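You operate a simulated robot arm through the tools that you are given. There is no shell and no other tool.

You run a simulated two-armed robot. Do the job below in one go: nothing can be reset, and whatever is moved stays where it is left.

JOB
Press sample can 92 until the display grades it, then slide it out.
Fine: can on the slide tray, tray IN, red lever DOWN; red lever UP before you slide it OUT; leave the can on the tray and the blue lever shut.

It is judged by the outcome, as a careful person would: the job done as asked, and still so three seconds after it is handed in. It fails if anything else is knocked over, pushed out of place, dropped, spilled or broken.

ROBOT AND FRAMES
Two 7-joint arms with fingered hands on one trunk that stands fixed in place. Base frame: the origin is at the foot of the trunk, x ahead of it, y to its left, z up. Units: m, degrees, N and s.
The left shoulder is at [0.042, 0.174, 1.121], the right one opposite. With the tool pointing down near the work surface each hand reaches from about 0.26 to 0.72 m from the base axis, measured 20 degrees to its own side. Payload 3.8 kg a hand.
The TCP of each hand is the grasp point between the finger pads, 0.026 m short of the fingertips. In the tool frame z runs along the fingers and y along their closing line. The gripper opens to 0.132 m; its body begins 0.073 m behind the TCP. The gripper is a hand of 3 fingers: y runs from the thumb to the fingers, the wrist lies at [0, 0, -0.224] in the tool frame, and closing takes about 1.5 s.
Orientation is that of the tool frame in the base frame, as a unit quaternion [w, x, y, z]. With the fingers straight down and closing along the base's y, the tool's x points along the base's -x, its y along +y and its z along -z.

CONTROLS
- The arms move only by the tool play_rows. It takes "left_rows", "right_rows" or both (then of equal length, played together; a hand with none holds still); each is a list of rows, each a list of 6 numbers: the shift along the tool's x, y, z in units of 250 mm (1.0 is 250 mm), then the turn, a rotation vector about the tool's x, y, z in units of 90 degrees (1.0 is 90 degrees). In form: [[tx, ty, tz, ax, ay, az], ...]. A call has 1 to 20 rows; each row is the pose to reach, as a shift and turn from the pose commanded when the call began, along the tool's axes at that moment. "left_jaw" and "right_jaw" are, for a hand that has rows, the opening, from 0 (shut) to 1 (fully open), set as the call begins (left out, the last holds). A call with a number of a shift or a turn outside -1 to 1 is refused whole. Rows are played at 5 a second. More than 0.05 m and 8.6 degrees between two rows, or a gripper value outside its range, and nothing of the call is played. A pose out of reach is approached as far as the arm can. The call stops where the force on the tool passes 40 N (or 10 N more than at its start, if that is more) or the arm is blocked; 0.2 s more then pass. Each finger travels about 0.108 m/s and halts on what it meets, pressing with about 28 N; the grip force reading is that of the motor and also rises with nothing between the fingers. The clock runs only during rows and for 0.2 s after the last one: add rows that repeat a pose to give the fingers time. The reply holds the time, the measured pose of the TCP, the force on the tool along the base axes, the opening and the grip force, in the units named above and with some noise, with the torque about the TCP (base axes, N m) and any sound that the robot's microphone picked up.
- Cameras (640 x 400 px; columns grow to the right, rows downward): "scene" is now at [0.155, 0.065, 1.0571]; the picture's right is [0.77, -0.64, 0.00], its down [0.15, 0.17, -0.97] and it looks along [0.63, 0.75, 0.23] (base axes); focal length 214 px, centre (320, 200). "left" rides on the left gripper at [-0.062, 0.003, -0.092] in its tool frame; the picture's right is [-0.05, -1.00, 0.00], its down [0.83, -0.04, -0.56] and it looks along [0.55, -0.03, 0.83] (tool axes); focal length 230 px, centre (320, 200). "right" rides on the right gripper at [0.062, 0.003, -0.092] in its tool frame; the picture's right is [-0.05, 1.00, 0.00], its down [-0.83, -0.04, -0.56] and it looks along [-0.55, -0.03, 0.83] (tool axes); focal length 230 px, centre (320, 200). There is no depth. A picture from a camera that has moved, and an enlarged one, comes with that camera's place and axes in the base frame and with its lens.
- get_image(camera): a new picture of that camera. No time passes.
- raise_lower(by): moves the trunk up (or, below 0, down) by that many m; the arms and the scene camera ride with it, the base frame stays. It gives what a move gives, with no picture.
- hand_shape(shape, hand): the hand has 3 fingers and takes this shape, open, in about a second: jaw (thumb against the fingers, like two jaws); tri (thumb and two fingers); tip (a fingertip pinch); poke (one finger out to press); point (the index stretched); flat (the hand flat); cup (the hand cupped); fist (a fist). The gripper value then closes the fingers along that shape, each until it touches; the sizes above hold for jaw. It gives what a move gives, with no picture.
- head_to(pan, tilt): turns the head with the scene camera to pan (to the left, within 60 degrees either way) and tilt (down, from -29 to 69), counted from straight ahead of the robot (the tilt from the chest, where the trunk bows). It gives what a move gives.
- inspect(camera, box): a new picture of the part [left, top, right, bottom] of that camera's present view, enlarged. No time passes.
- hand_in(): hands the job in; it is judged then, once.

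Nothing tells you positions but the pictures and the camera data. Unless the task says otherwise, let go and move clear before handing in.

The tools are called after "Emit:" as name(argument=value, ...) on one line, values as JSON. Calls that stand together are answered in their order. play_rows: Moves the arms, as the interface text tells. Its arguments: {"type":"object","properties":{"left_rows":{"type":"array"},"left_jaw":{"type":"number"},"right_rows":{"type":"array"},"right_jaw":{"type":"number"}},"required":[]} The other tools are called the same way: raise_lower (by) moves the trunk up or down; hand_shape (shape, hand) gives the hand a shape; head_to (pan, tilt) turns the head that bears the scene camera; get_image (camera) takes a picture; inspect (camera, box) takes an enlarged picture of a part of a camera's view; hand_in () hands the job in.

At the start:

```text
t: 0.0
left_eef_pos: [0.2877, 0.3328, 1.2352]
left_orientation: [0.0, -0.001, 1.0, 0.0]
left_contact_force: [0.0, -0.6, -0.4]
left_moment: [-0.03, 0.02, 0.0]
left_gripper_width: 0.1319
left_grasp_force: 0.0
left_shape: jaw
right_eef_pos: [0.3016, 0.0479, 1.1804]
right_orientation: [0.0, -0.001, 1.0, 0.0]
right_contact_force: [-1.1, -0.5, -0.4]
right_moment: [0.02, 0.01, -0.02]
right_gripper_width: 0.1319
right_grasp_force: 0.1
right_shape: jaw
trunk travel left (down, up): [-0.425, 0.057]
head pan, tilt (commanded): [49.9, -13.1]
```

scene: 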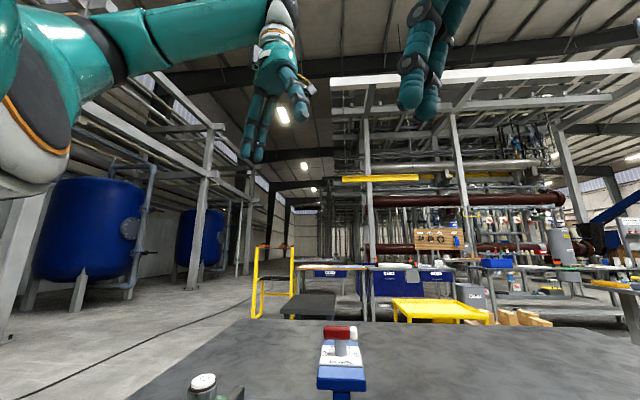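
right: 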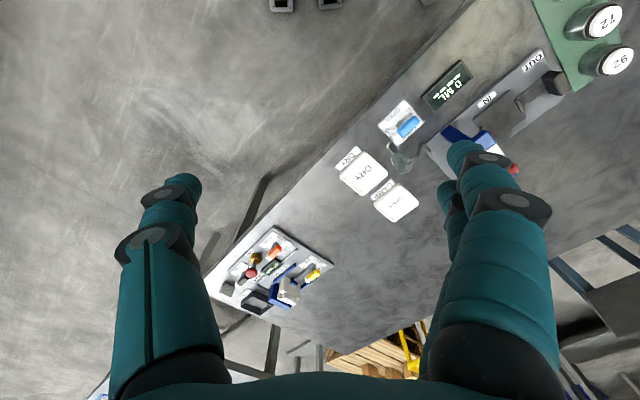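
left: 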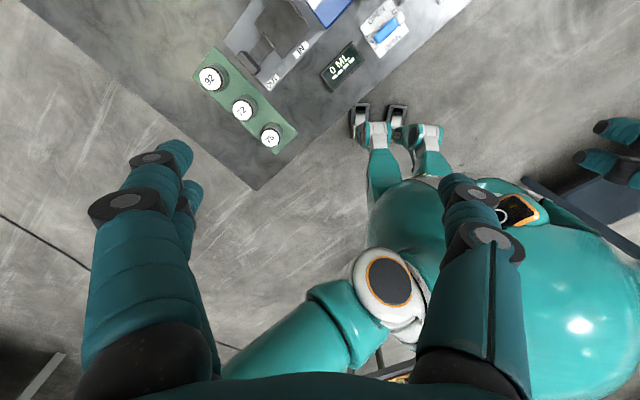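

The workbench lies ahead and to the left, with a press (red lever), a slide tray marked IN/OUT, a display, a blue lever and a green rack with three cans. I'll turn the head down to see the bench and take closer looks.

Emit:
head_to(pan=30, tilt=45)

Emit:
inspect(camera="left", box=[180, 0, 480, 190])

Emit:
inspect(camera="right", box=[340, 0, 640, 220])

```text
t: 1.3
left_eef_pos: [0.2884, 0.3331, 1.2345]
left_orientation: [-0.001, -0.001, 1.0, 0.0]
left_contact_force: [0.5, 0.6, 0.6]
left_moment: [-0.01, 0.0, -0.01]
left_gripper_width: 0.1319
left_grasp_force: 0.0
left_shape: jaw
right_eef_pos: [0.3002, 0.0483, 1.1795]
right_orientation: [0.0, -0.001, 1.0, 0.0]
right_contact_force: [0.4, 0.2, 0.1]
right_moment: [0.01, 0.03, -0.01]
right_gripper_width: 0.1318
right_grasp_force: 0.0
right_shape: jaw
trunk travel left (down, up): [-0.425, 0.057]
head pan, tilt (commanded): [30.0, 45.0]
```

```text
2.11 times, centred on (330, 95) of left
camera zoom: at [0.3509, 0.3341, 1.3273], right [0.05, -1.0, 0.0], down [-0.83, -0.04, 0.56], along [-0.55, -0.03, -0.83], focal length 484 px, centre (299, 421)
```

zoom: 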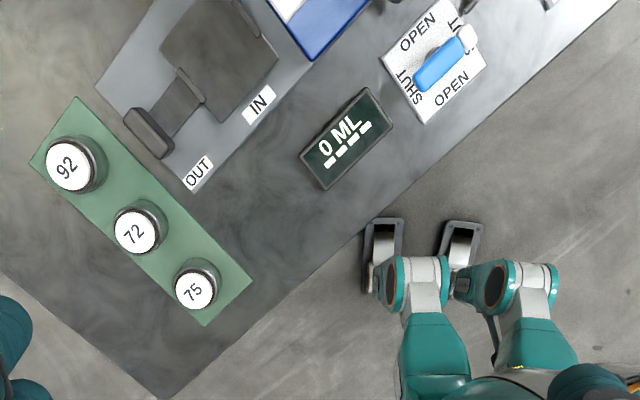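

```text
1.82 times, centred on (490, 110) of right
camera zoom: at [0.2385, 0.0526, 1.2713], right [0.05, 1.0, 0.0], down [0.83, -0.04, 0.56], along [0.55, -0.03, -0.83], focal length 418 px, centre (11, 364)
```

zoom: 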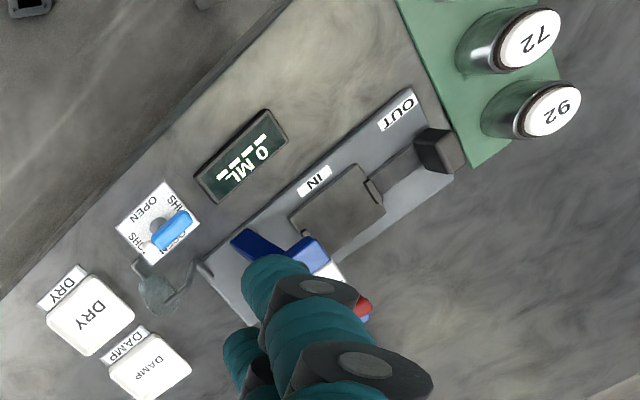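

Emit:
get_image(camera="scene")

```text
taken
camera scene: at [0.1727, 0.043, 0.9665], right [0.5, -0.87, 0.0], down [-0.61, -0.35, -0.71], along [0.61, 0.35, -0.71], focal length 214 px, centre (320, 200)
```

scene: 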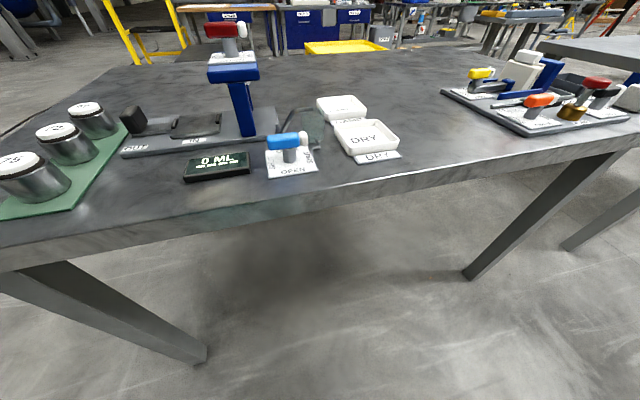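

Emit:
inspect(camera="scene", box=[0, 0, 220, 220])

Emit:
inspect(camera="scene", box=[180, 10, 420, 200])

Emit:
inspect(camera="scene", box=[430, 30, 640, 150])

```text
1.82 times, centred on (110, 110) of scene
camera zoom: at [0.1727, 0.043, 0.9665], right [0.5, -0.87, 0.0], down [-0.61, -0.35, -0.71], along [0.61, 0.35, -0.71], focal length 390 px, centre (702, 364)
```

zoom: 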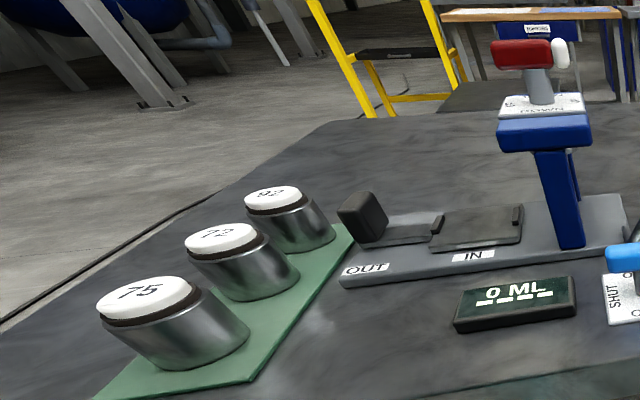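

```text
2.11 times, centred on (300, 105) of scene
camera zoom: at [0.1727, 0.043, 0.9665], right [0.5, -0.87, 0.0], down [-0.61, -0.35, -0.71], along [0.61, 0.35, -0.71], focal length 452 px, centre (362, 400)
```

zoom: 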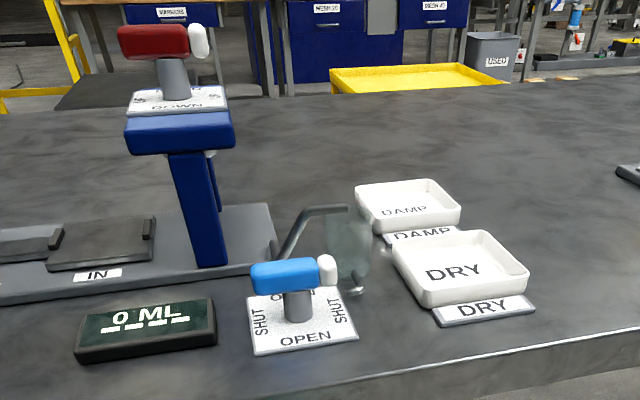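

```text
3.05 times, centred on (535, 90) of scene
camera zoom: at [0.1727, 0.043, 0.9665], right [0.5, -0.87, 0.0], down [-0.61, -0.35, -0.71], along [0.61, 0.35, -0.71], focal length 654 px, centre (-335, 535)
```

zoom: 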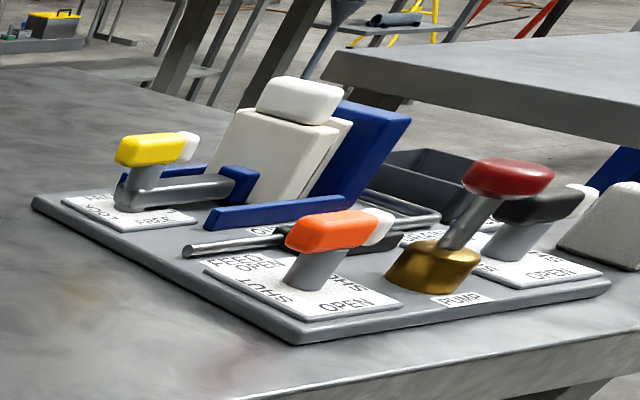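

The tray appears to be OUT (knob at the OUT label), can 92 is at the far end of the green rack at about (0.286, 0.545), and the red lever is on top of the press at about (0.42, 0.335, 0.925). I'll zoom in on the details before moving.

Emit:
inspect(camera="scene", box=[190, 10, 280, 80])

Emit:
inspect(camera="scene", box=[110, 80, 240, 190])

Emit:
inspect(camera="scene", box=[200, 55, 320, 185])

Emit:
inspect(camera="left", box=[200, 0, 340, 90])

```text
5.71 times, centred on (235, 45) of scene
camera zoom: at [0.1727, 0.043, 0.9665], right [0.5, -0.87, 0.0], down [-0.61, -0.35, -0.71], along [0.61, 0.35, -0.71], focal length 1226 px, centre (806, 1086)
```

zoom: 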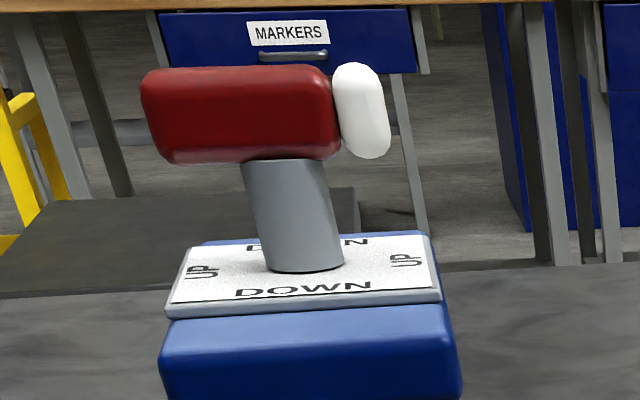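

```text
3.64 times, centred on (175, 135) of scene
camera zoom: at [0.1727, 0.043, 0.9665], right [0.5, -0.87, 0.0], down [-0.61, -0.35, -0.71], along [0.61, 0.35, -0.71], focal length 780 px, centre (847, 436)
```

zoom: 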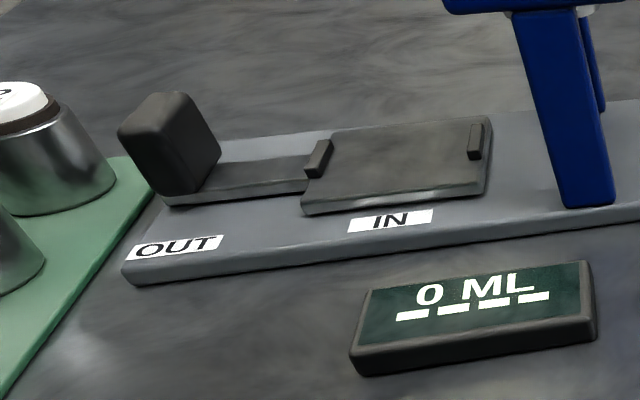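

```text
3.08 times, centred on (260, 120) of scene
camera zoom: at [0.1727, 0.043, 0.9665], right [0.5, -0.87, 0.0], down [-0.61, -0.35, -0.71], along [0.61, 0.35, -0.71], focal length 660 px, centre (505, 446)
```

zoom: 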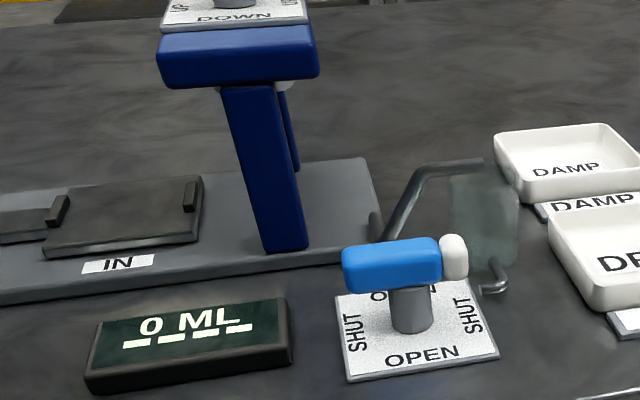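

```text
4.44 times, centred on (270, 45) of left
camera zoom: at [0.3509, 0.3341, 1.3273], right [0.05, -1.0, 0.0], down [-0.83, -0.04, 0.56], along [-0.55, -0.03, -0.83], focal length 1022 px, centre (542, 889)
```

zoom: 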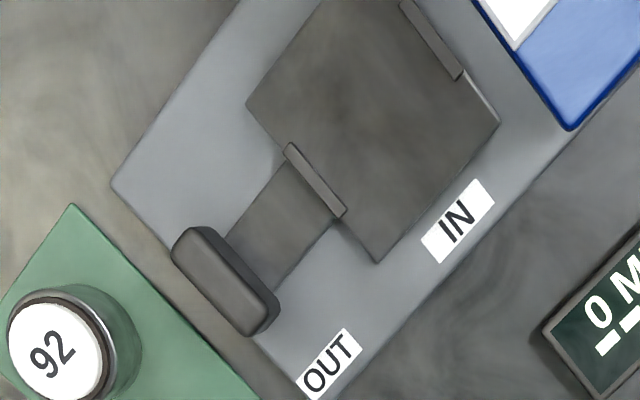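

The tray is OUT, the red lever's white tip points at UP, the blue lever is SHUT, and the knob is a thin black block at the OUT label. I'll move the left hand high over can 92 to measure its position more exactly.

Emit:
play_rows(left_rows=[[0, 0.17, 0, 0, 0, 0], [0, 0.34, 0, 0, 0, 0], [0, 0.51, 0, 0, 0, 0], [0, 0.68, 0, 0, 0, 0], [0, 0.85, 0, 0, 0, 0], [0, 0.85, 0.17, 0, 0, 0], [0, 0.85, 0.34, 0, 0, 0], [0, 0.85, 0.51, 0, 0, 0], [0, 0.85, 0.68, 0, 0, 0], [0, 0.85, 0.85, 0, 0, 0], [0, 0.85, 0.85, 0, 0, 0]])

Emit:
get_image(camera="left")

Emit:
get_image(camera="scene")

Emit:
get_image(camera="right")

```text
t: 3.7
left_eef_pos: [0.2865, 0.5426, 1.0233]
left_orientation: [0.0, -0.001, 1.0, 0.0]
left_contact_force: [-0.2, 0.0, -0.6]
left_moment: [-0.05, -0.03, 0.02]
left_gripper_width: 0.132
left_grasp_force: 0.1
left_shape: jaw
right_eef_pos: [0.2996, 0.0472, 1.1795]
right_orientation: [0.0, 0.0, 1.0, -0.001]
right_contact_force: [-0.2, 0.0, 0.0]
right_moment: [0.01, 0.02, 0.01]
right_gripper_width: 0.1317
right_grasp_force: 0.1
right_shape: jaw
trunk travel left (down, up): [-0.425, 0.057]
head pan, tilt (commanded): [30.0, 45.0]
```

```text
taken
camera left: at [0.35, 0.5445, 1.1144], right [0.05, -1.0, 0.0], down [-0.83, -0.04, 0.55], along [-0.55, -0.03, -0.83], focal length 230 px, centre (320, 200)
```

left: 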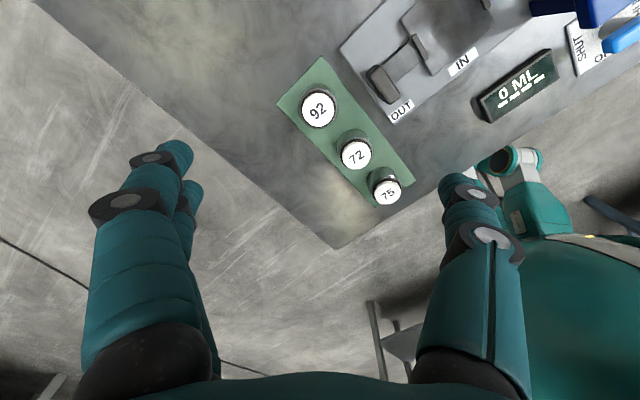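

```text
taken
camera scene: at [0.1725, 0.0428, 0.9665], right [0.5, -0.87, 0.0], down [-0.61, -0.35, -0.71], along [0.61, 0.35, -0.71], focal length 214 px, centre (320, 200)
```

scene: 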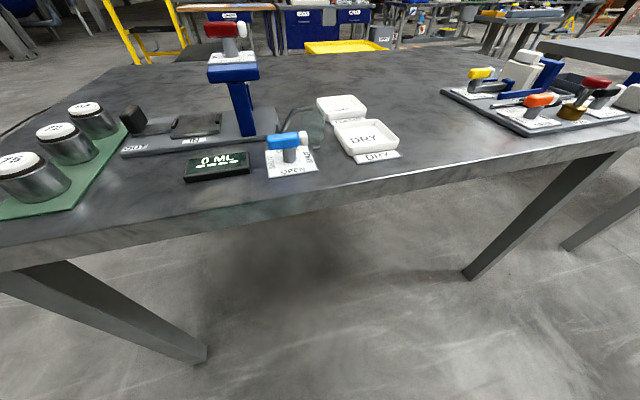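

```text
taken
camera right: at [0.2383, 0.0523, 1.2714], right [0.05, 1.0, 0.0], down [0.83, -0.04, 0.56], along [0.55, -0.03, -0.83], focal length 230 px, centre (320, 200)
```

right: 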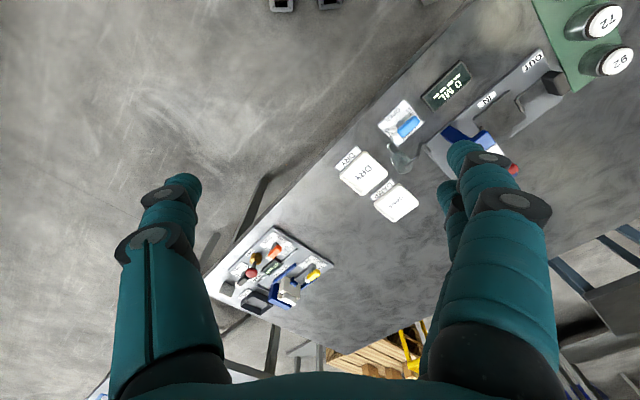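

Can 92 is nearly under the left hand, at about (0.290, 0.543), with its top near z 0.825. I'll narrow the jaw to clear the tray knob and can 72, then come down to about 5 cm above the can and look again.

Emit:
play_rows(left_rows=[[-0.004, 0, 0, 0, 0, 0], [-0.008, 0, 0.12, 0, 0, 0], [-0.012, 0, 0.25, 0, 0, 0], [-0.012, 0, 0.37, 0, 0, 0], [-0.012, 0, 0.49, 0, 0, 0], [-0.012, 0, 0.49, 0, 0, 0]], left_jaw=0.6)

Emit:
get_image(camera="left")

Emit:
inspect(camera="scene", box=[0, 0, 220, 220])

```text
t: 5.1
left_eef_pos: [0.2917, 0.5445, 0.8994]
left_orientation: [0.0, -0.002, 1.0, 0.0]
left_contact_force: [1.1, 0.6, -0.1]
left_moment: [0.03, -0.02, -0.01]
left_gripper_width: 0.0794
left_grasp_force: 0.0
left_shape: jaw
right_eef_pos: [0.3007, 0.0473, 1.1807]
right_orientation: [0.001, -0.001, 1.0, 0.0]
right_contact_force: [-0.3, -0.1, -0.3]
right_moment: [0.01, 0.0, -0.01]
right_gripper_width: 0.1317
right_grasp_force: 0.0
right_shape: jaw
trunk travel left (down, up): [-0.425, 0.057]
head pan, tilt (commanded): [30.0, 45.0]
```

```text
taken
camera left: at [0.3545, 0.5459, 0.9905], right [0.05, -1.0, 0.0], down [-0.83, -0.04, 0.55], along [-0.55, -0.03, -0.83], focal length 230 px, centre (320, 200)
```

left: 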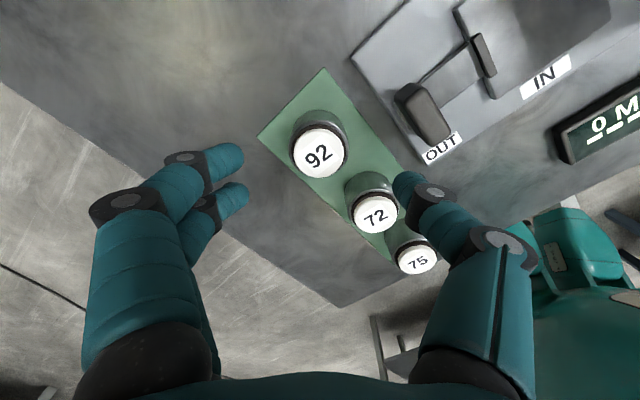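

```text
1.82 times, centred on (110, 110) of scene
camera zoom: at [0.1725, 0.0427, 0.9665], right [0.5, -0.87, 0.0], down [-0.61, -0.35, -0.71], along [0.61, 0.35, -0.71], focal length 390 px, centre (702, 364)
```

zoom: 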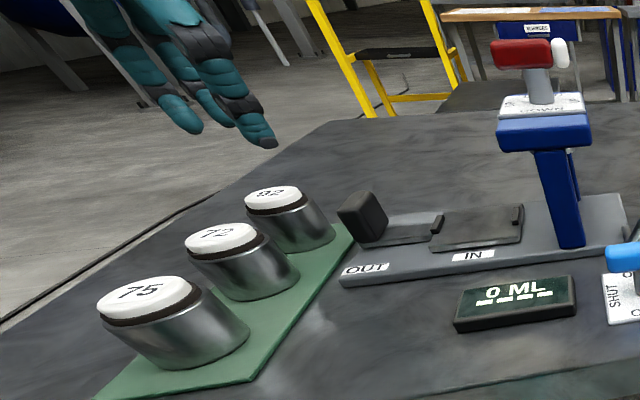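

The can is centred between the fingers, within a few mm; its centre is about (0.287, 0.5425). I'll come down to grasp height without closing yet and check the clearances.

Emit:
play_rows(left_rows=[[0.009, -0.004, 0.05, 0, 0, 0], [0.018, -0.008, 0.1, 0, 0, 0], [0.018, -0.008, 0.16, 0, 0, 0], [0.018, -0.008, 0.22, 0, 0, 0], [0.018, -0.008, 0.27, 0, 0, 0], [0.018, -0.008, 0.31, 0, 0, 0], [0.018, -0.008, 0.31, 0, 0, 0]])

Emit:
get_image(camera="left")

Emit:
inspect(camera="scene", box=[0, 30, 220, 200])

```text
t: 6.7
left_eef_pos: [0.2864, 0.5426, 0.8235]
left_orientation: [0.0, -0.001, 1.0, 0.0]
left_contact_force: [-0.2, 0.4, -0.2]
left_moment: [-0.01, -0.02, 0.01]
left_gripper_width: 0.0797
left_grasp_force: 0.1
left_shape: jaw
right_eef_pos: [0.301, 0.0481, 1.1798]
right_orientation: [0.0, 0.001, 1.0, 0.0]
right_contact_force: [0.2, 0.6, 0.9]
right_moment: [-0.01, 0.0, 0.01]
right_gripper_width: 0.1319
right_grasp_force: 0.0
right_shape: jaw
trunk travel left (down, up): [-0.425, 0.057]
head pan, tilt (commanded): [30.0, 45.0]
```

```text
taken
camera left: at [0.3486, 0.5443, 0.9157], right [0.05, -1.0, 0.0], down [-0.83, -0.04, 0.55], along [-0.55, -0.03, -0.83], focal length 230 px, centre (320, 200)
```

left: 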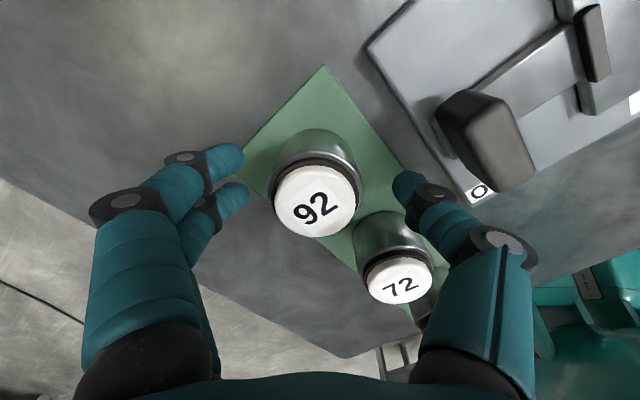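

```text
2.35 times, centred on (110, 115) of scene
camera zoom: at [0.1726, 0.0429, 0.9665], right [0.5, -0.87, 0.0], down [-0.61, -0.35, -0.71], along [0.61, 0.35, -0.71], focal length 505 px, centre (814, 400)
```

zoom: 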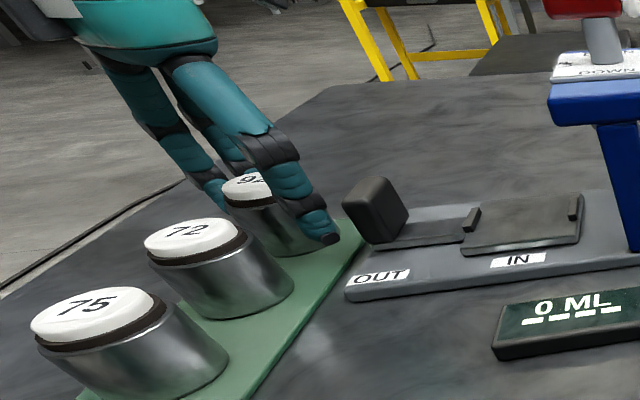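

The fingers straddle can 92 with clearance to can 72 and the knob. I'll go down a further 3 mm and close the grip.

Emit:
play_rows(left_rows=[[0, 0, 0.012, 0, 0, 0], [0, 0, 0.012, 0, 0, 0], [0, 0, 0.012, 0, 0, 0], [0, 0, 0.012, 0, 0, 0], [0, 0, 0.012, 0, 0, 0], [0, 0, 0.012, 0, 0, 0], [0, 0, 0.012, 0, 0, 0], [0, 0, 0.012, 0, 0, 0]], left_jaw=0.1)

Emit:
get_image(camera="left")

Emit:
inspect(camera="scene", box=[0, 30, 220, 200])

```text
t: 8.5
left_eef_pos: [0.2865, 0.5424, 0.8206]
left_orientation: [0.0, -0.001, 1.0, 0.0]
left_contact_force: [-0.8, 0.3, 1.1]
left_moment: [0.03, 0.01, -0.04]
left_gripper_width: 0.0386
left_grasp_force: 28.0
left_shape: jaw
right_eef_pos: [0.3001, 0.0486, 1.1805]
right_orientation: [0.0, -0.001, 1.0, 0.0]
right_contact_force: [0.0, 0.0, 0.2]
right_moment: [0.01, -0.01, -0.01]
right_gripper_width: 0.1319
right_grasp_force: 0.1
right_shape: jaw
trunk travel left (down, up): [-0.425, 0.057]
head pan, tilt (commanded): [30.0, 45.0]
```

```text
taken
camera left: at [0.3488, 0.5441, 0.9122], right [0.05, -1.0, 0.0], down [-0.83, -0.04, 0.56], along [-0.55, -0.03, -0.83], focal length 230 px, centre (320, 200)
```

left: 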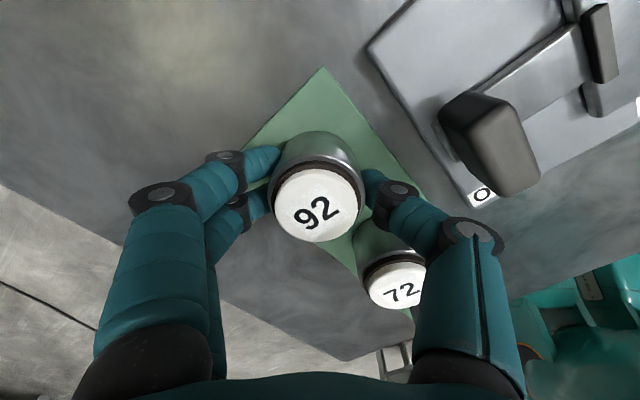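

```text
2.35 times, centred on (110, 115) of scene
camera zoom: at [0.1726, 0.043, 0.9664], right [0.5, -0.87, 0.0], down [-0.61, -0.35, -0.71], along [0.61, 0.35, -0.71], focal length 505 px, centre (814, 400)
```

zoom: 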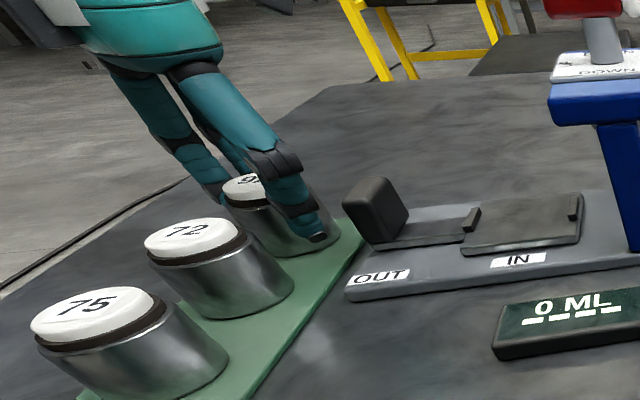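

The grip is firm on can 92. Before moving on, I'll look at the hand itself to judge how bulky it is near the press.

Emit:
inspect(camera="scene", box=[0, 0, 160, 100])

Emit:
play_rows(left_rows=[[0, 0, -0.03, 0, 0, 0], [0, 0, -0.08, 0, 0, 0], [0, 0, -0.16, 0, 0, 0], [0, 0, -0.26, 0, 0, 0], [0, 0, -0.36, 0, 0, 0], [0, 0, -0.44, 0, 0, 0], [0, 0, -0.44, 0, 0, 0]])

Emit:
get_image(camera="left")

Emit:
get_image(camera="scene")

```text
4.00 times, centred on (80, 50) of scene
camera zoom: at [0.1726, 0.043, 0.9664], right [0.5, -0.87, 0.0], down [-0.61, -0.35, -0.71], along [0.61, 0.35, -0.71], focal length 858 px, centre (1280, 800)
```

zoom: 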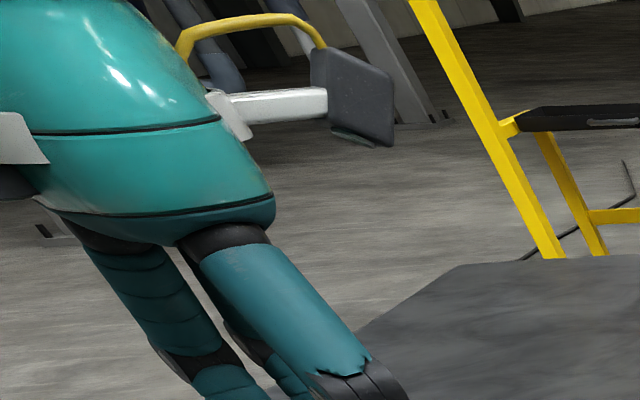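

```text
t: 10.1
left_eef_pos: [0.2876, 0.5424, 0.9304]
left_orientation: [0.0, -0.001, 1.0, 0.0]
left_contact_force: [-0.7, -0.2, -2.0]
left_moment: [0.01, 0.03, -0.01]
left_gripper_width: 0.0387
left_grasp_force: 28.0
left_shape: jaw
right_eef_pos: [0.301, 0.0479, 1.1802]
right_orientation: [0.0, 0.001, 1.0, 0.0]
right_contact_force: [-0.4, -0.6, -0.4]
right_moment: [-0.06, -0.01, 0.04]
right_gripper_width: 0.1318
right_grasp_force: 0.0
right_shape: jaw
trunk travel left (down, up): [-0.425, 0.057]
head pan, tilt (commanded): [30.0, 45.0]
```

```text
taken
camera left: at [0.3499, 0.5448, 1.0212], right [0.05, -1.0, 0.0], down [-0.83, -0.04, 0.56], along [-0.55, -0.03, -0.83], focal length 230 px, centre (320, 200)
```

left: 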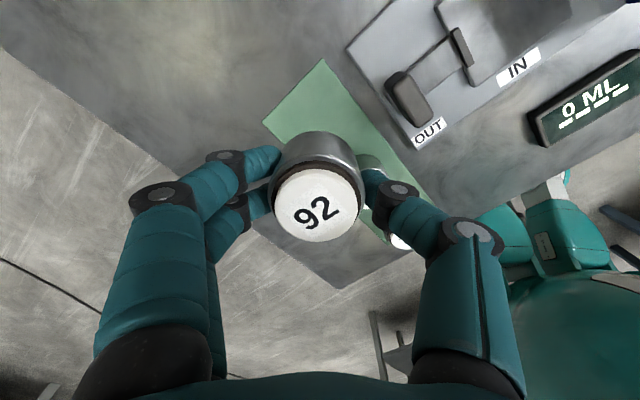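

```text
taken
camera scene: at [0.1728, 0.0431, 0.9664], right [0.5, -0.87, 0.0], down [-0.61, -0.35, -0.71], along [0.61, 0.35, -0.71], focal length 214 px, centre (320, 200)
```

scene: 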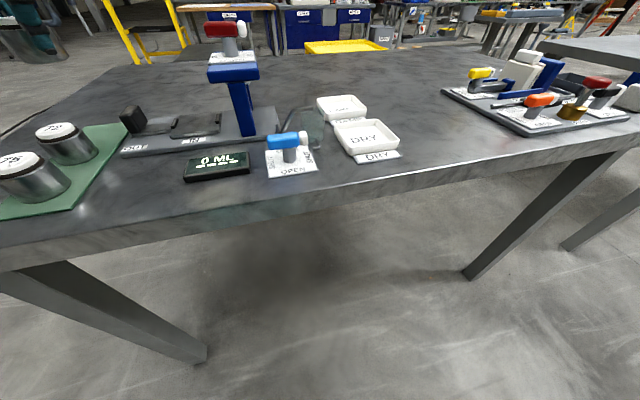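

The wrist camera is a real plate sticking out about 6–7 cm from the palm, so near the press it should face away from it. The can is lifted; I'll test yawing the left hand counter-clockwise in place, high above the rack.

Emit:
play_rows(left_rows=[[0, 0, 0, 0, 0, -0.088], [0, 0, 0, 0, 0, -0.176], [0, 0, 0, 0, 0, -0.264], [0, 0, 0, 0, 0, -0.352], [0, 0, 0, 0, 0, -0.44], [0, 0, 0, 0, 0, -0.528], [0, 0, 0, 0, 0, -0.616], [0, 0, 0, 0, 0, -0.616]])

Emit:
get_image(camera="left")

Emit:
get_image(camera="right")

```text
t: 11.9
left_eef_pos: [0.2872, 0.5407, 0.9309]
left_orientation: [0.0, -0.466, 0.885, 0.001]
left_contact_force: [0.0, -0.5, -1.2]
left_moment: [-0.02, 0.02, -0.02]
left_gripper_width: 0.0383
left_grasp_force: 28.7
left_shape: jaw
right_eef_pos: [0.2998, 0.0492, 1.1795]
right_orientation: [0.0, -0.002, 1.0, 0.0]
right_contact_force: [0.8, 0.0, -0.5]
right_moment: [0.03, 0.0, -0.02]
right_gripper_width: 0.1318
right_grasp_force: 0.0
right_shape: jaw
trunk travel left (down, up): [-0.425, 0.057]
head pan, tilt (commanded): [30.0, 45.0]
```

```text
taken
camera left: at [0.3203, 0.5934, 1.022], right [0.85, -0.52, 0.0], down [-0.43, -0.71, 0.56], along [-0.29, -0.47, -0.83], focal length 230 px, centre (320, 200)
```

left: 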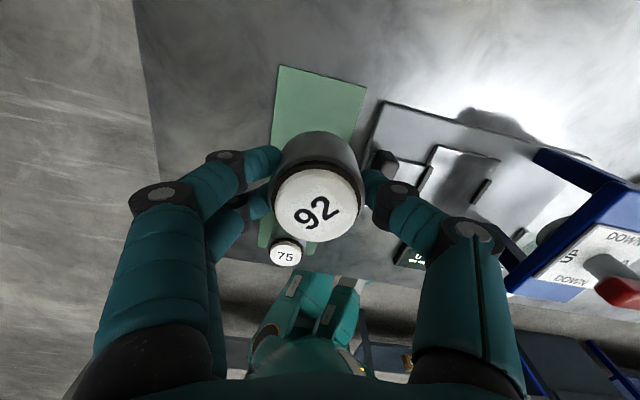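

```text
taken
camera right: at [0.2386, 0.0527, 1.2713], right [0.05, 1.0, 0.0], down [0.83, -0.04, 0.56], along [0.55, -0.03, -0.83], focal length 230 px, centre (320, 200)
```

right: 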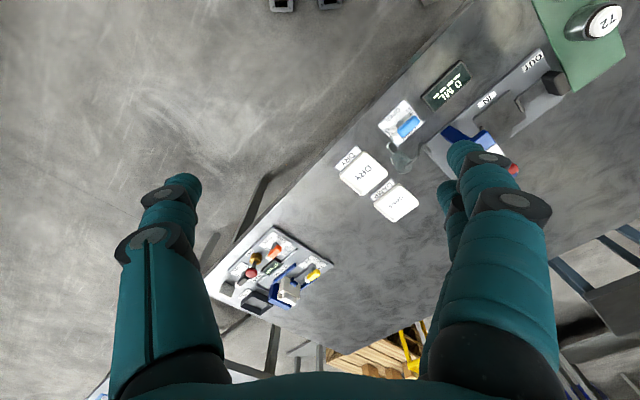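

The 55° yaw was reached without trouble. I'll continue toward about 122° so the closing line runs across the track and the camera faces away from the press.

Emit:
play_rows(left_rows=[[0, 0, 0, 0, 0, -0.088], [0, 0, 0, 0, 0, -0.176], [0, 0, 0, 0, 0, -0.264], [0, 0, 0, 0, 0, -0.352], [0, 0, 0, 0, 0, -0.44], [0, 0, 0, 0, 0, -0.528], [0, 0, 0, 0, 0, -0.616], [0, 0, 0, 0, 0, -0.704], [0, 0, 0, 0, 0, -0.75], [0, 0, 0, 0, 0, -0.75]])

Emit:
get_image(camera="left")

Emit:
get_image(camera="scene")

```text
t: 14.1
left_eef_pos: [0.2858, 0.5429, 0.9309]
left_orientation: [0.001, 0.879, -0.476, -0.001]
left_contact_force: [0.1, 0.2, -1.0]
left_moment: [0.0, -0.02, 0.02]
left_gripper_width: 0.0384
left_grasp_force: 27.8
left_shape: jaw
right_eef_pos: [0.3004, 0.0488, 1.1792]
right_orientation: [0.001, -0.002, 1.0, -0.001]
right_contact_force: [0.1, -0.1, -0.2]
right_moment: [0.01, 0.0, 0.01]
right_gripper_width: 0.1319
right_grasp_force: 0.0
right_shape: jaw
trunk travel left (down, up): [-0.425, 0.057]
head pan, tilt (commanded): [30.0, 45.0]
```

```text
taken
camera left: at [0.2515, 0.5917, 1.0223], right [0.81, 0.59, 0.0], down [0.49, -0.67, 0.56], along [0.33, -0.45, -0.83], focal length 230 px, centre (320, 200)
```

left: 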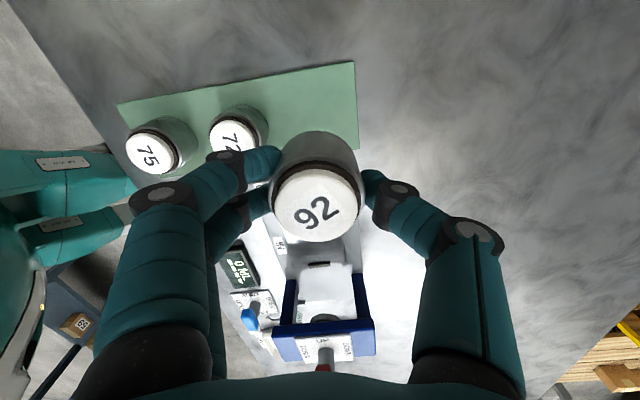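

```text
taken
camera scene: at [0.1727, 0.043, 0.9664], right [0.5, -0.87, 0.0], down [-0.61, -0.35, -0.71], along [0.61, 0.35, -0.71], focal length 214 px, centre (320, 200)
```

scene: 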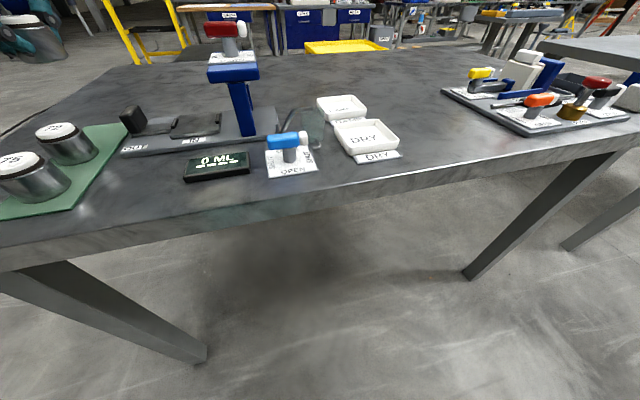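

Yaw is now about 123°, with tool x along the slide direction toward the press and the camera facing away from it. I'll zoom in on the track and press from this view.

Emit:
inspect(camera="left", box=[220, 200, 420, 390])

Emit:
inspect(camera="scene", box=[110, 80, 240, 190])

```text
2.11 times, centred on (320, 295) of left
camera zoom: at [0.2515, 0.5917, 1.0223], right [0.81, 0.59, 0.0], down [0.49, -0.67, 0.56], along [0.33, -0.45, -0.83], focal length 484 px, centre (320, 0)
```

zoom: 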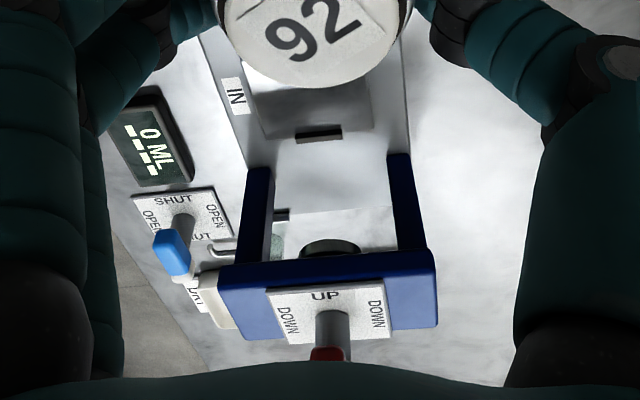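

```text
3.64 times, centred on (175, 135) of scene
camera zoom: at [0.1727, 0.043, 0.9664], right [0.5, -0.87, 0.0], down [-0.61, -0.35, -0.71], along [0.61, 0.35, -0.71], focal length 780 px, centre (847, 436)
```

zoom: 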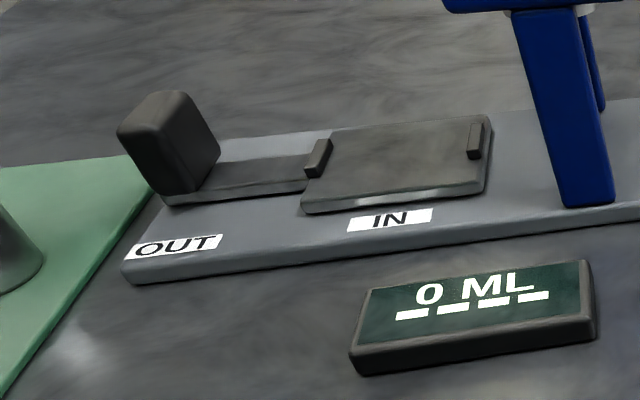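

The track axis runs at about -45° in the base frame, and the stage centre is near (0.379, 0.406). I'll turn another 12° to line up and carry the can high above the stage.

Emit:
play_rows(left_rows=[[0, 0, 0, 0, 0, -0.067], [0, 0, 0, 0, 0, -0.133], [0.13, -0.002, 0, 0, 0, -0.133], [0.26, -0.004, 0, 0, 0, -0.133], [0.39, -0.006, 0, 0, 0, -0.133], [0.52, -0.008, 0, 0, 0, -0.133], [0.645, -0.01, 0, 0, 0, -0.133], [0.645, -0.01, 0, 0, 0, -0.133]])

Emit:
get_image(camera="left")

Emit:
get_image(camera="scene")

Emit:
get_image(camera="right")

```text
t: 15.9
left_eef_pos: [0.375, 0.4082, 0.9283]
left_orientation: [0.0, 0.924, -0.383, 0.0]
left_contact_force: [0.1, 0.2, -1.0]
left_moment: [-0.04, 0.03, -0.02]
left_gripper_width: 0.0386
left_grasp_force: 27.7
left_shape: jaw
right_eef_pos: [0.3005, 0.0481, 1.1803]
right_orientation: [0.0, -0.001, 1.0, 0.001]
right_contact_force: [-0.7, 0.0, -0.2]
right_moment: [0.0, 0.03, 0.0]
right_gripper_width: 0.132
right_grasp_force: 0.1
right_shape: jaw
trunk travel left (down, up): [-0.425, 0.057]
head pan, tilt (commanded): [30.0, 45.0]
```

```text
taken
camera left: at [0.3305, 0.4489, 1.0207], right [0.67, 0.74, 0.0], down [0.62, -0.56, 0.56], along [0.41, -0.37, -0.83], focal length 230 px, centre (320, 200)
```

left: 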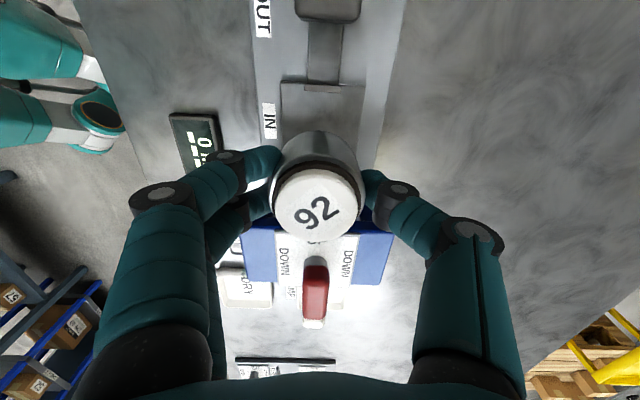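

```text
taken
camera scene: at [0.1725, 0.0431, 0.9665], right [0.5, -0.87, 0.0], down [-0.61, -0.35, -0.71], along [0.61, 0.35, -0.71], focal length 214 px, centre (320, 200)
```

scene: 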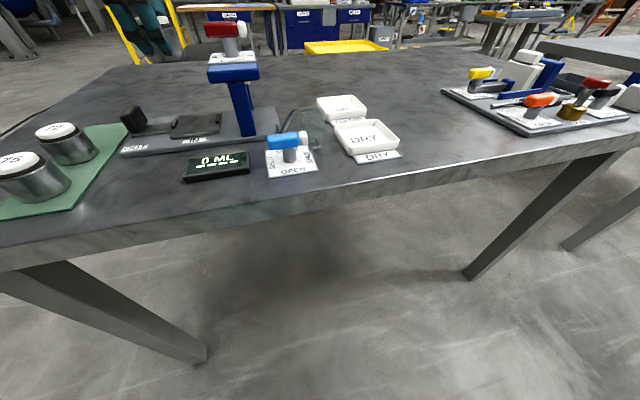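

```text
taken
camera right: at [0.2383, 0.0528, 1.2713], right [0.05, 1.0, 0.0], down [0.83, -0.04, 0.56], along [0.55, -0.03, -0.83], focal length 230 px, centre (320, 200)
```

right: 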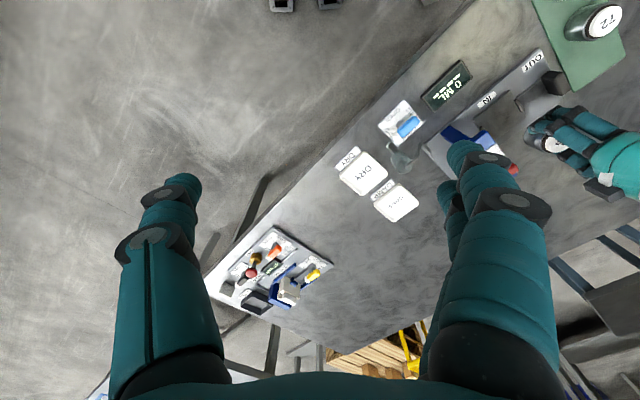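

The hand is aligned with the track and the can is directly over the stage, centred between the lips. I'll descend partway and check the clearance to the press.

Emit:
play_rows(left_rows=[[0, 0, 0.08, 0, 0, 0], [0, 0, 0.16, 0, 0, 0], [0, 0, 0.22, 0, 0, 0], [0, 0, 0.27, 0, 0, 0], [0, 0, 0.27, 0, 0, 0]])

Emit:
get_image(camera="left")

Emit:
inspect(camera="scene", box=[110, 0, 290, 170])

```text
t: 17.1
left_eef_pos: [0.3756, 0.4072, 0.862]
left_orientation: [0.0, 0.924, -0.382, 0.001]
left_contact_force: [0.8, 0.1, -2.1]
left_moment: [0.01, 0.0, -0.02]
left_gripper_width: 0.0388
left_grasp_force: 28.6
left_shape: jaw
right_eef_pos: [0.301, 0.049, 1.1792]
right_orientation: [-0.001, -0.001, 1.0, 0.0]
right_contact_force: [-0.2, 0.5, 1.0]
right_moment: [0.01, 0.03, 0.02]
right_gripper_width: 0.1318
right_grasp_force: 0.1
right_shape: jaw
trunk travel left (down, up): [-0.425, 0.057]
head pan, tilt (commanded): [30.0, 45.0]
```

```text
taken
camera left: at [0.332, 0.4475, 0.9541], right [0.67, 0.74, 0.0], down [0.62, -0.56, 0.56], along [0.41, -0.37, -0.83], focal length 230 px, centre (320, 200)
```

left: 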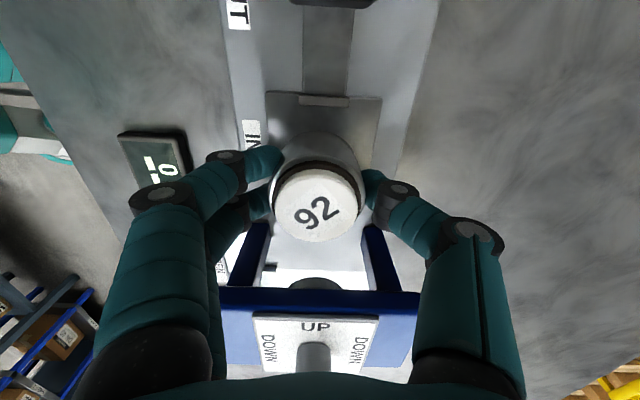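

```text
2.35 times, centred on (200, 85) of scene
camera zoom: at [0.1726, 0.0429, 0.9665], right [0.5, -0.87, 0.0], down [-0.61, -0.35, -0.71], along [0.61, 0.35, -0.71], focal length 505 px, centre (602, 471)
```

zoom: 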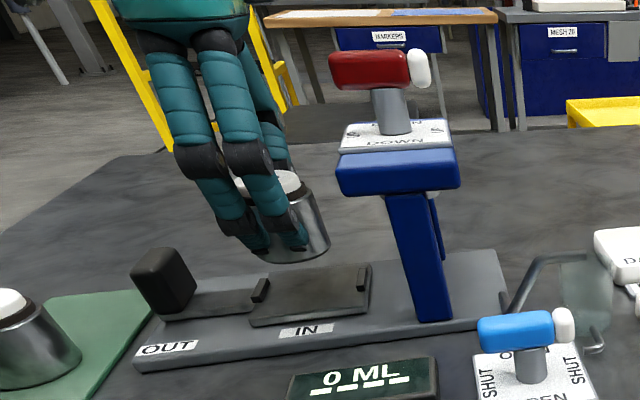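

The can hangs about 25 mm above the stage, clear of the press. I'll lower in small steps until I feel contact.

Emit:
play_rows(left_rows=[[0, 0, 0.03, 0, 0, 0], [0, 0, 0.06, 0, 0, 0], [0, 0, 0.08, 0, 0, 0], [0, 0, 0.08, 0, 0, 0]])

Emit:
inspect(camera="scene", box=[130, 50, 250, 160])

```text
t: 18.1
left_eef_pos: [0.3757, 0.4071, 0.8405]
left_orientation: [0.0, 0.924, -0.383, 0.0]
left_contact_force: [-0.3, -0.5, -1.9]
left_moment: [0.0, 0.0, 0.02]
left_gripper_width: 0.0386
left_grasp_force: 27.9
left_shape: jaw
right_eef_pos: [0.3005, 0.047, 1.1813]
right_orientation: [0.0, -0.001, 1.0, 0.0]
right_contact_force: [0.2, -0.2, 0.5]
right_moment: [-0.02, 0.02, 0.01]
right_gripper_width: 0.1319
right_grasp_force: 0.0
right_shape: jaw
trunk travel left (down, up): [-0.425, 0.057]
head pan, tilt (commanded): [30.0, 45.0]
```

```text
3.64 times, centred on (190, 105) of scene
camera zoom: at [0.1727, 0.043, 0.9664], right [0.5, -0.87, 0.0], down [-0.61, -0.35, -0.71], along [0.61, 0.35, -0.71], focal length 780 px, centre (793, 546)
```

zoom: 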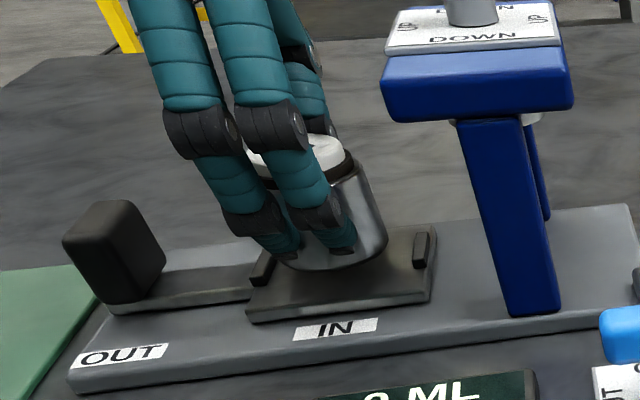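

Emit:
play_rows(left_rows=[[0, 0, 0.005, 0, 0, 0], [0, 0, 0.01, 0, 0, 0], [0, 0, 0.015, 0, 0, 0], [0, 0, 0.015, 0, 0, 0]])

Emit:
inspect(camera="scene", box=[130, 50, 250, 160])

```text
t: 19.1
left_eef_pos: [0.377, 0.4085, 0.8382]
left_orientation: [-0.001, 0.924, -0.383, 0.0]
left_contact_force: [0.3, 0.7, -1.2]
left_moment: [0.03, 0.01, 0.02]
left_gripper_width: 0.0386
left_grasp_force: 27.9
left_shape: jaw
right_eef_pos: [0.3005, 0.0489, 1.1814]
right_orientation: [0.0, -0.001, 1.0, 0.0]
right_contact_force: [-0.9, 0.2, -0.1]
right_moment: [0.0, 0.0, 0.02]
right_gripper_width: 0.1316
right_grasp_force: 0.1
right_shape: jaw
trunk travel left (down, up): [-0.425, 0.057]
head pan, tilt (commanded): [30.0, 45.0]
```

```text
3.64 times, centred on (190, 105) of scene
camera zoom: at [0.1727, 0.043, 0.9664], right [0.5, -0.87, 0.0], down [-0.61, -0.35, -0.71], along [0.61, 0.35, -0.71], focal length 780 px, centre (793, 546)
```

zoom: 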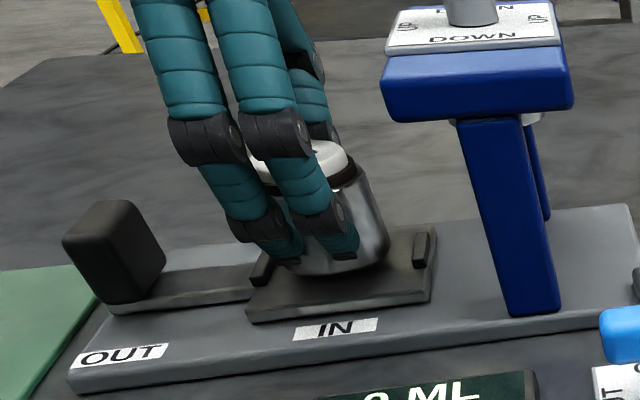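

Emit:
play_rows(left_rows=[[0, 0, 0.004, 0, 0, 0], [0, 0, 0.008, 0, 0, 0], [0, 0, 0.012, 0, 0, 0], [0, 0, 0.016, 0, 0, 0], [0, 0, 0.016, 0, 0, 0]])

Emit:
inspect(camera="scene", box=[130, 50, 250, 160])

```text
t: 20.3
left_eef_pos: [0.3767, 0.4094, 0.8353]
left_orientation: [0.0, 0.924, -0.383, 0.0]
left_contact_force: [-0.4, -0.1, -1.3]
left_moment: [-0.02, 0.01, 0.01]
left_gripper_width: 0.0385
left_grasp_force: 28.2
left_shape: jaw
right_eef_pos: [0.3008, 0.0478, 1.1803]
right_orientation: [0.0, -0.001, 1.0, 0.0]
right_contact_force: [0.1, -0.1, 0.9]
right_moment: [0.04, -0.03, 0.01]
right_gripper_width: 0.1317
right_grasp_force: 0.0
right_shape: jaw
trunk travel left (down, up): [-0.425, 0.057]
head pan, tilt (commanded): [30.0, 45.0]
```

```text
3.64 times, centred on (190, 105) of scene
camera zoom: at [0.1727, 0.043, 0.9664], right [0.5, -0.87, 0.0], down [-0.61, -0.35, -0.71], along [0.61, 0.35, -0.71], focal length 780 px, centre (793, 546)
```

zoom: 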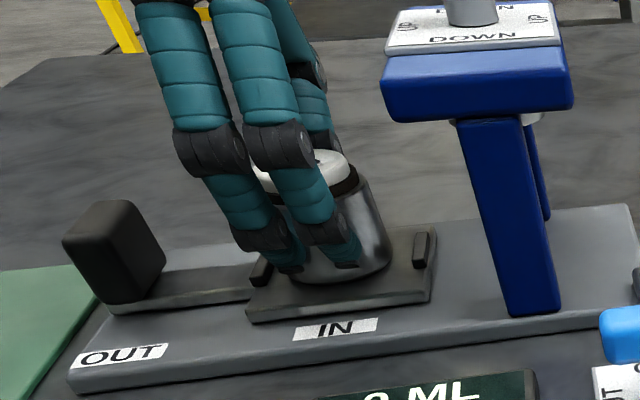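

Emit:
play_rows(left_rows=[[0, 0, 0.004, 0, 0, 0], [0, 0, 0.008, 0, 0, 0], [0, 0, 0.012, 0, 0, 0], [0, 0, 0.012, 0, 0, 0]])

Emit:
inspect(camera="scene", box=[150, 80, 240, 150])

```text
t: 21.3
left_eef_pos: [0.377, 0.4082, 0.8333]
left_orientation: [-0.001, 0.923, -0.384, 0.002]
left_contact_force: [0.0, 1.9, 18.6]
left_moment: [-0.01, 0.05, -0.05]
left_gripper_width: 0.039
left_grasp_force: 27.8
left_shape: jaw
right_eef_pos: [0.2983, 0.0482, 1.1799]
right_orientation: [0.001, 0.001, 1.0, 0.001]
right_contact_force: [0.1, -0.3, 0.6]
right_moment: [0.04, 0.01, 0.0]
right_gripper_width: 0.132
right_grasp_force: 0.0
right_shape: jaw
trunk travel left (down, up): [-0.425, 0.057]
head pan, tilt (commanded): [30.0, 45.0]
```

```text
5.71 times, centred on (195, 115) of scene
camera zoom: at [0.172, 0.0423, 0.9668], right [0.5, -0.87, 0.0], down [-0.61, -0.35, -0.71], along [0.61, 0.35, -0.71], focal length 1226 px, centre (1034, 686)
```

zoom: 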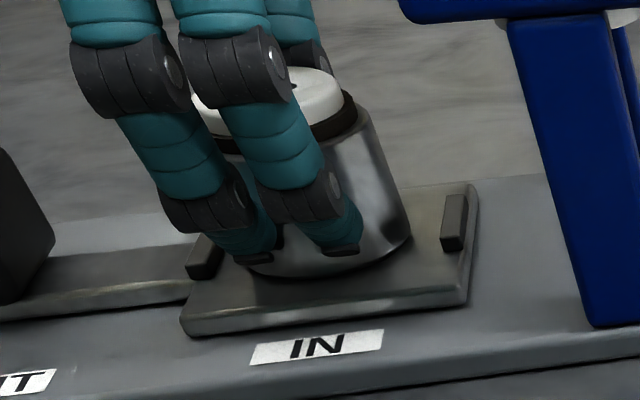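

Contact felt (about 18 N): the can stands on the stage between the lips. I'll ease off about 1 mm and open the fingers.

Emit:
play_rows(left_rows=[[0, 0, -0.004, 0, 0, 0], [0, 0, -0.004, 0, 0, 0], [0, 0, -0.004, 0, 0, 0]])

Emit:
play_rows(left_rows=[[0, 0, 0, 0, 0, 0], [0, 0, 0, 0, 0, 0], [0, 0, 0, 0, 0, 0], [0, 0, 0, 0, 0, 0], [0, 0, 0, 0, 0, 0]], left_jaw=0.6)

Emit:
inspect(camera="scene", box=[130, 50, 250, 160])

Emit:
get_image(camera="left")

```text
t: 22.1
left_eef_pos: [0.3756, 0.408, 0.8328]
left_orientation: [-0.001, 0.924, -0.383, 0.001]
left_contact_force: [2.5, 2.9, 17.2]
left_moment: [0.05, -0.04, 0.01]
left_gripper_width: 0.0392
left_grasp_force: 28.1
left_shape: jaw
right_eef_pos: [0.3006, 0.0474, 1.1804]
right_orientation: [0.0, -0.002, 1.0, 0.002]
right_contact_force: [0.1, 0.2, -0.1]
right_moment: [0.03, -0.01, 0.02]
right_gripper_width: 0.1321
right_grasp_force: 0.0
right_shape: jaw
trunk travel left (down, up): [-0.425, 0.057]
head pan, tilt (commanded): [30.0, 45.0]
```

```text
t: 23.3
left_eef_pos: [0.3763, 0.4079, 0.8325]
left_orientation: [0.001, 0.924, -0.383, 0.0]
left_contact_force: [0.1, 0.5, 0.0]
left_moment: [0.03, 0.0, -0.03]
left_gripper_width: 0.0789
left_grasp_force: 0.1
left_shape: jaw
right_eef_pos: [0.2997, 0.0475, 1.1801]
right_orientation: [0.0, -0.001, 1.0, 0.0]
right_contact_force: [0.5, 0.1, 0.3]
right_moment: [0.0, 0.02, 0.02]
right_gripper_width: 0.132
right_grasp_force: 0.1
right_shape: jaw
trunk travel left (down, up): [-0.425, 0.057]
head pan, tilt (commanded): [30.0, 45.0]
```

```text
3.64 times, centred on (190, 105) of scene
camera zoom: at [0.1726, 0.0429, 0.9664], right [0.5, -0.87, 0.0], down [-0.61, -0.35, -0.71], along [0.61, 0.35, -0.71], focal length 780 px, centre (793, 546)
```

zoom: 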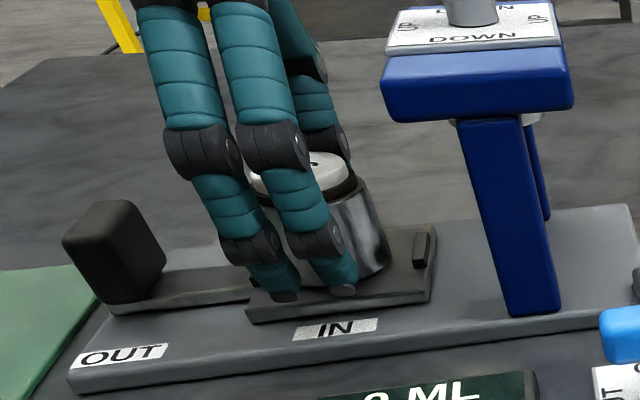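

```text
taken
camera left: at [0.3316, 0.4484, 0.9243], right [0.67, 0.74, 0.0], down [0.62, -0.56, 0.56], along [0.41, -0.37, -0.83], focal length 230 px, centre (320, 200)
```

left: 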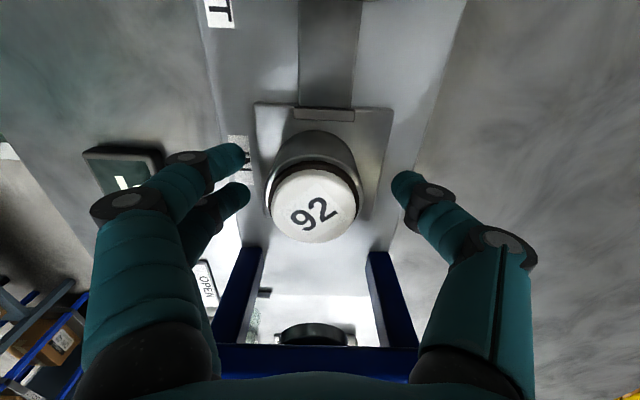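

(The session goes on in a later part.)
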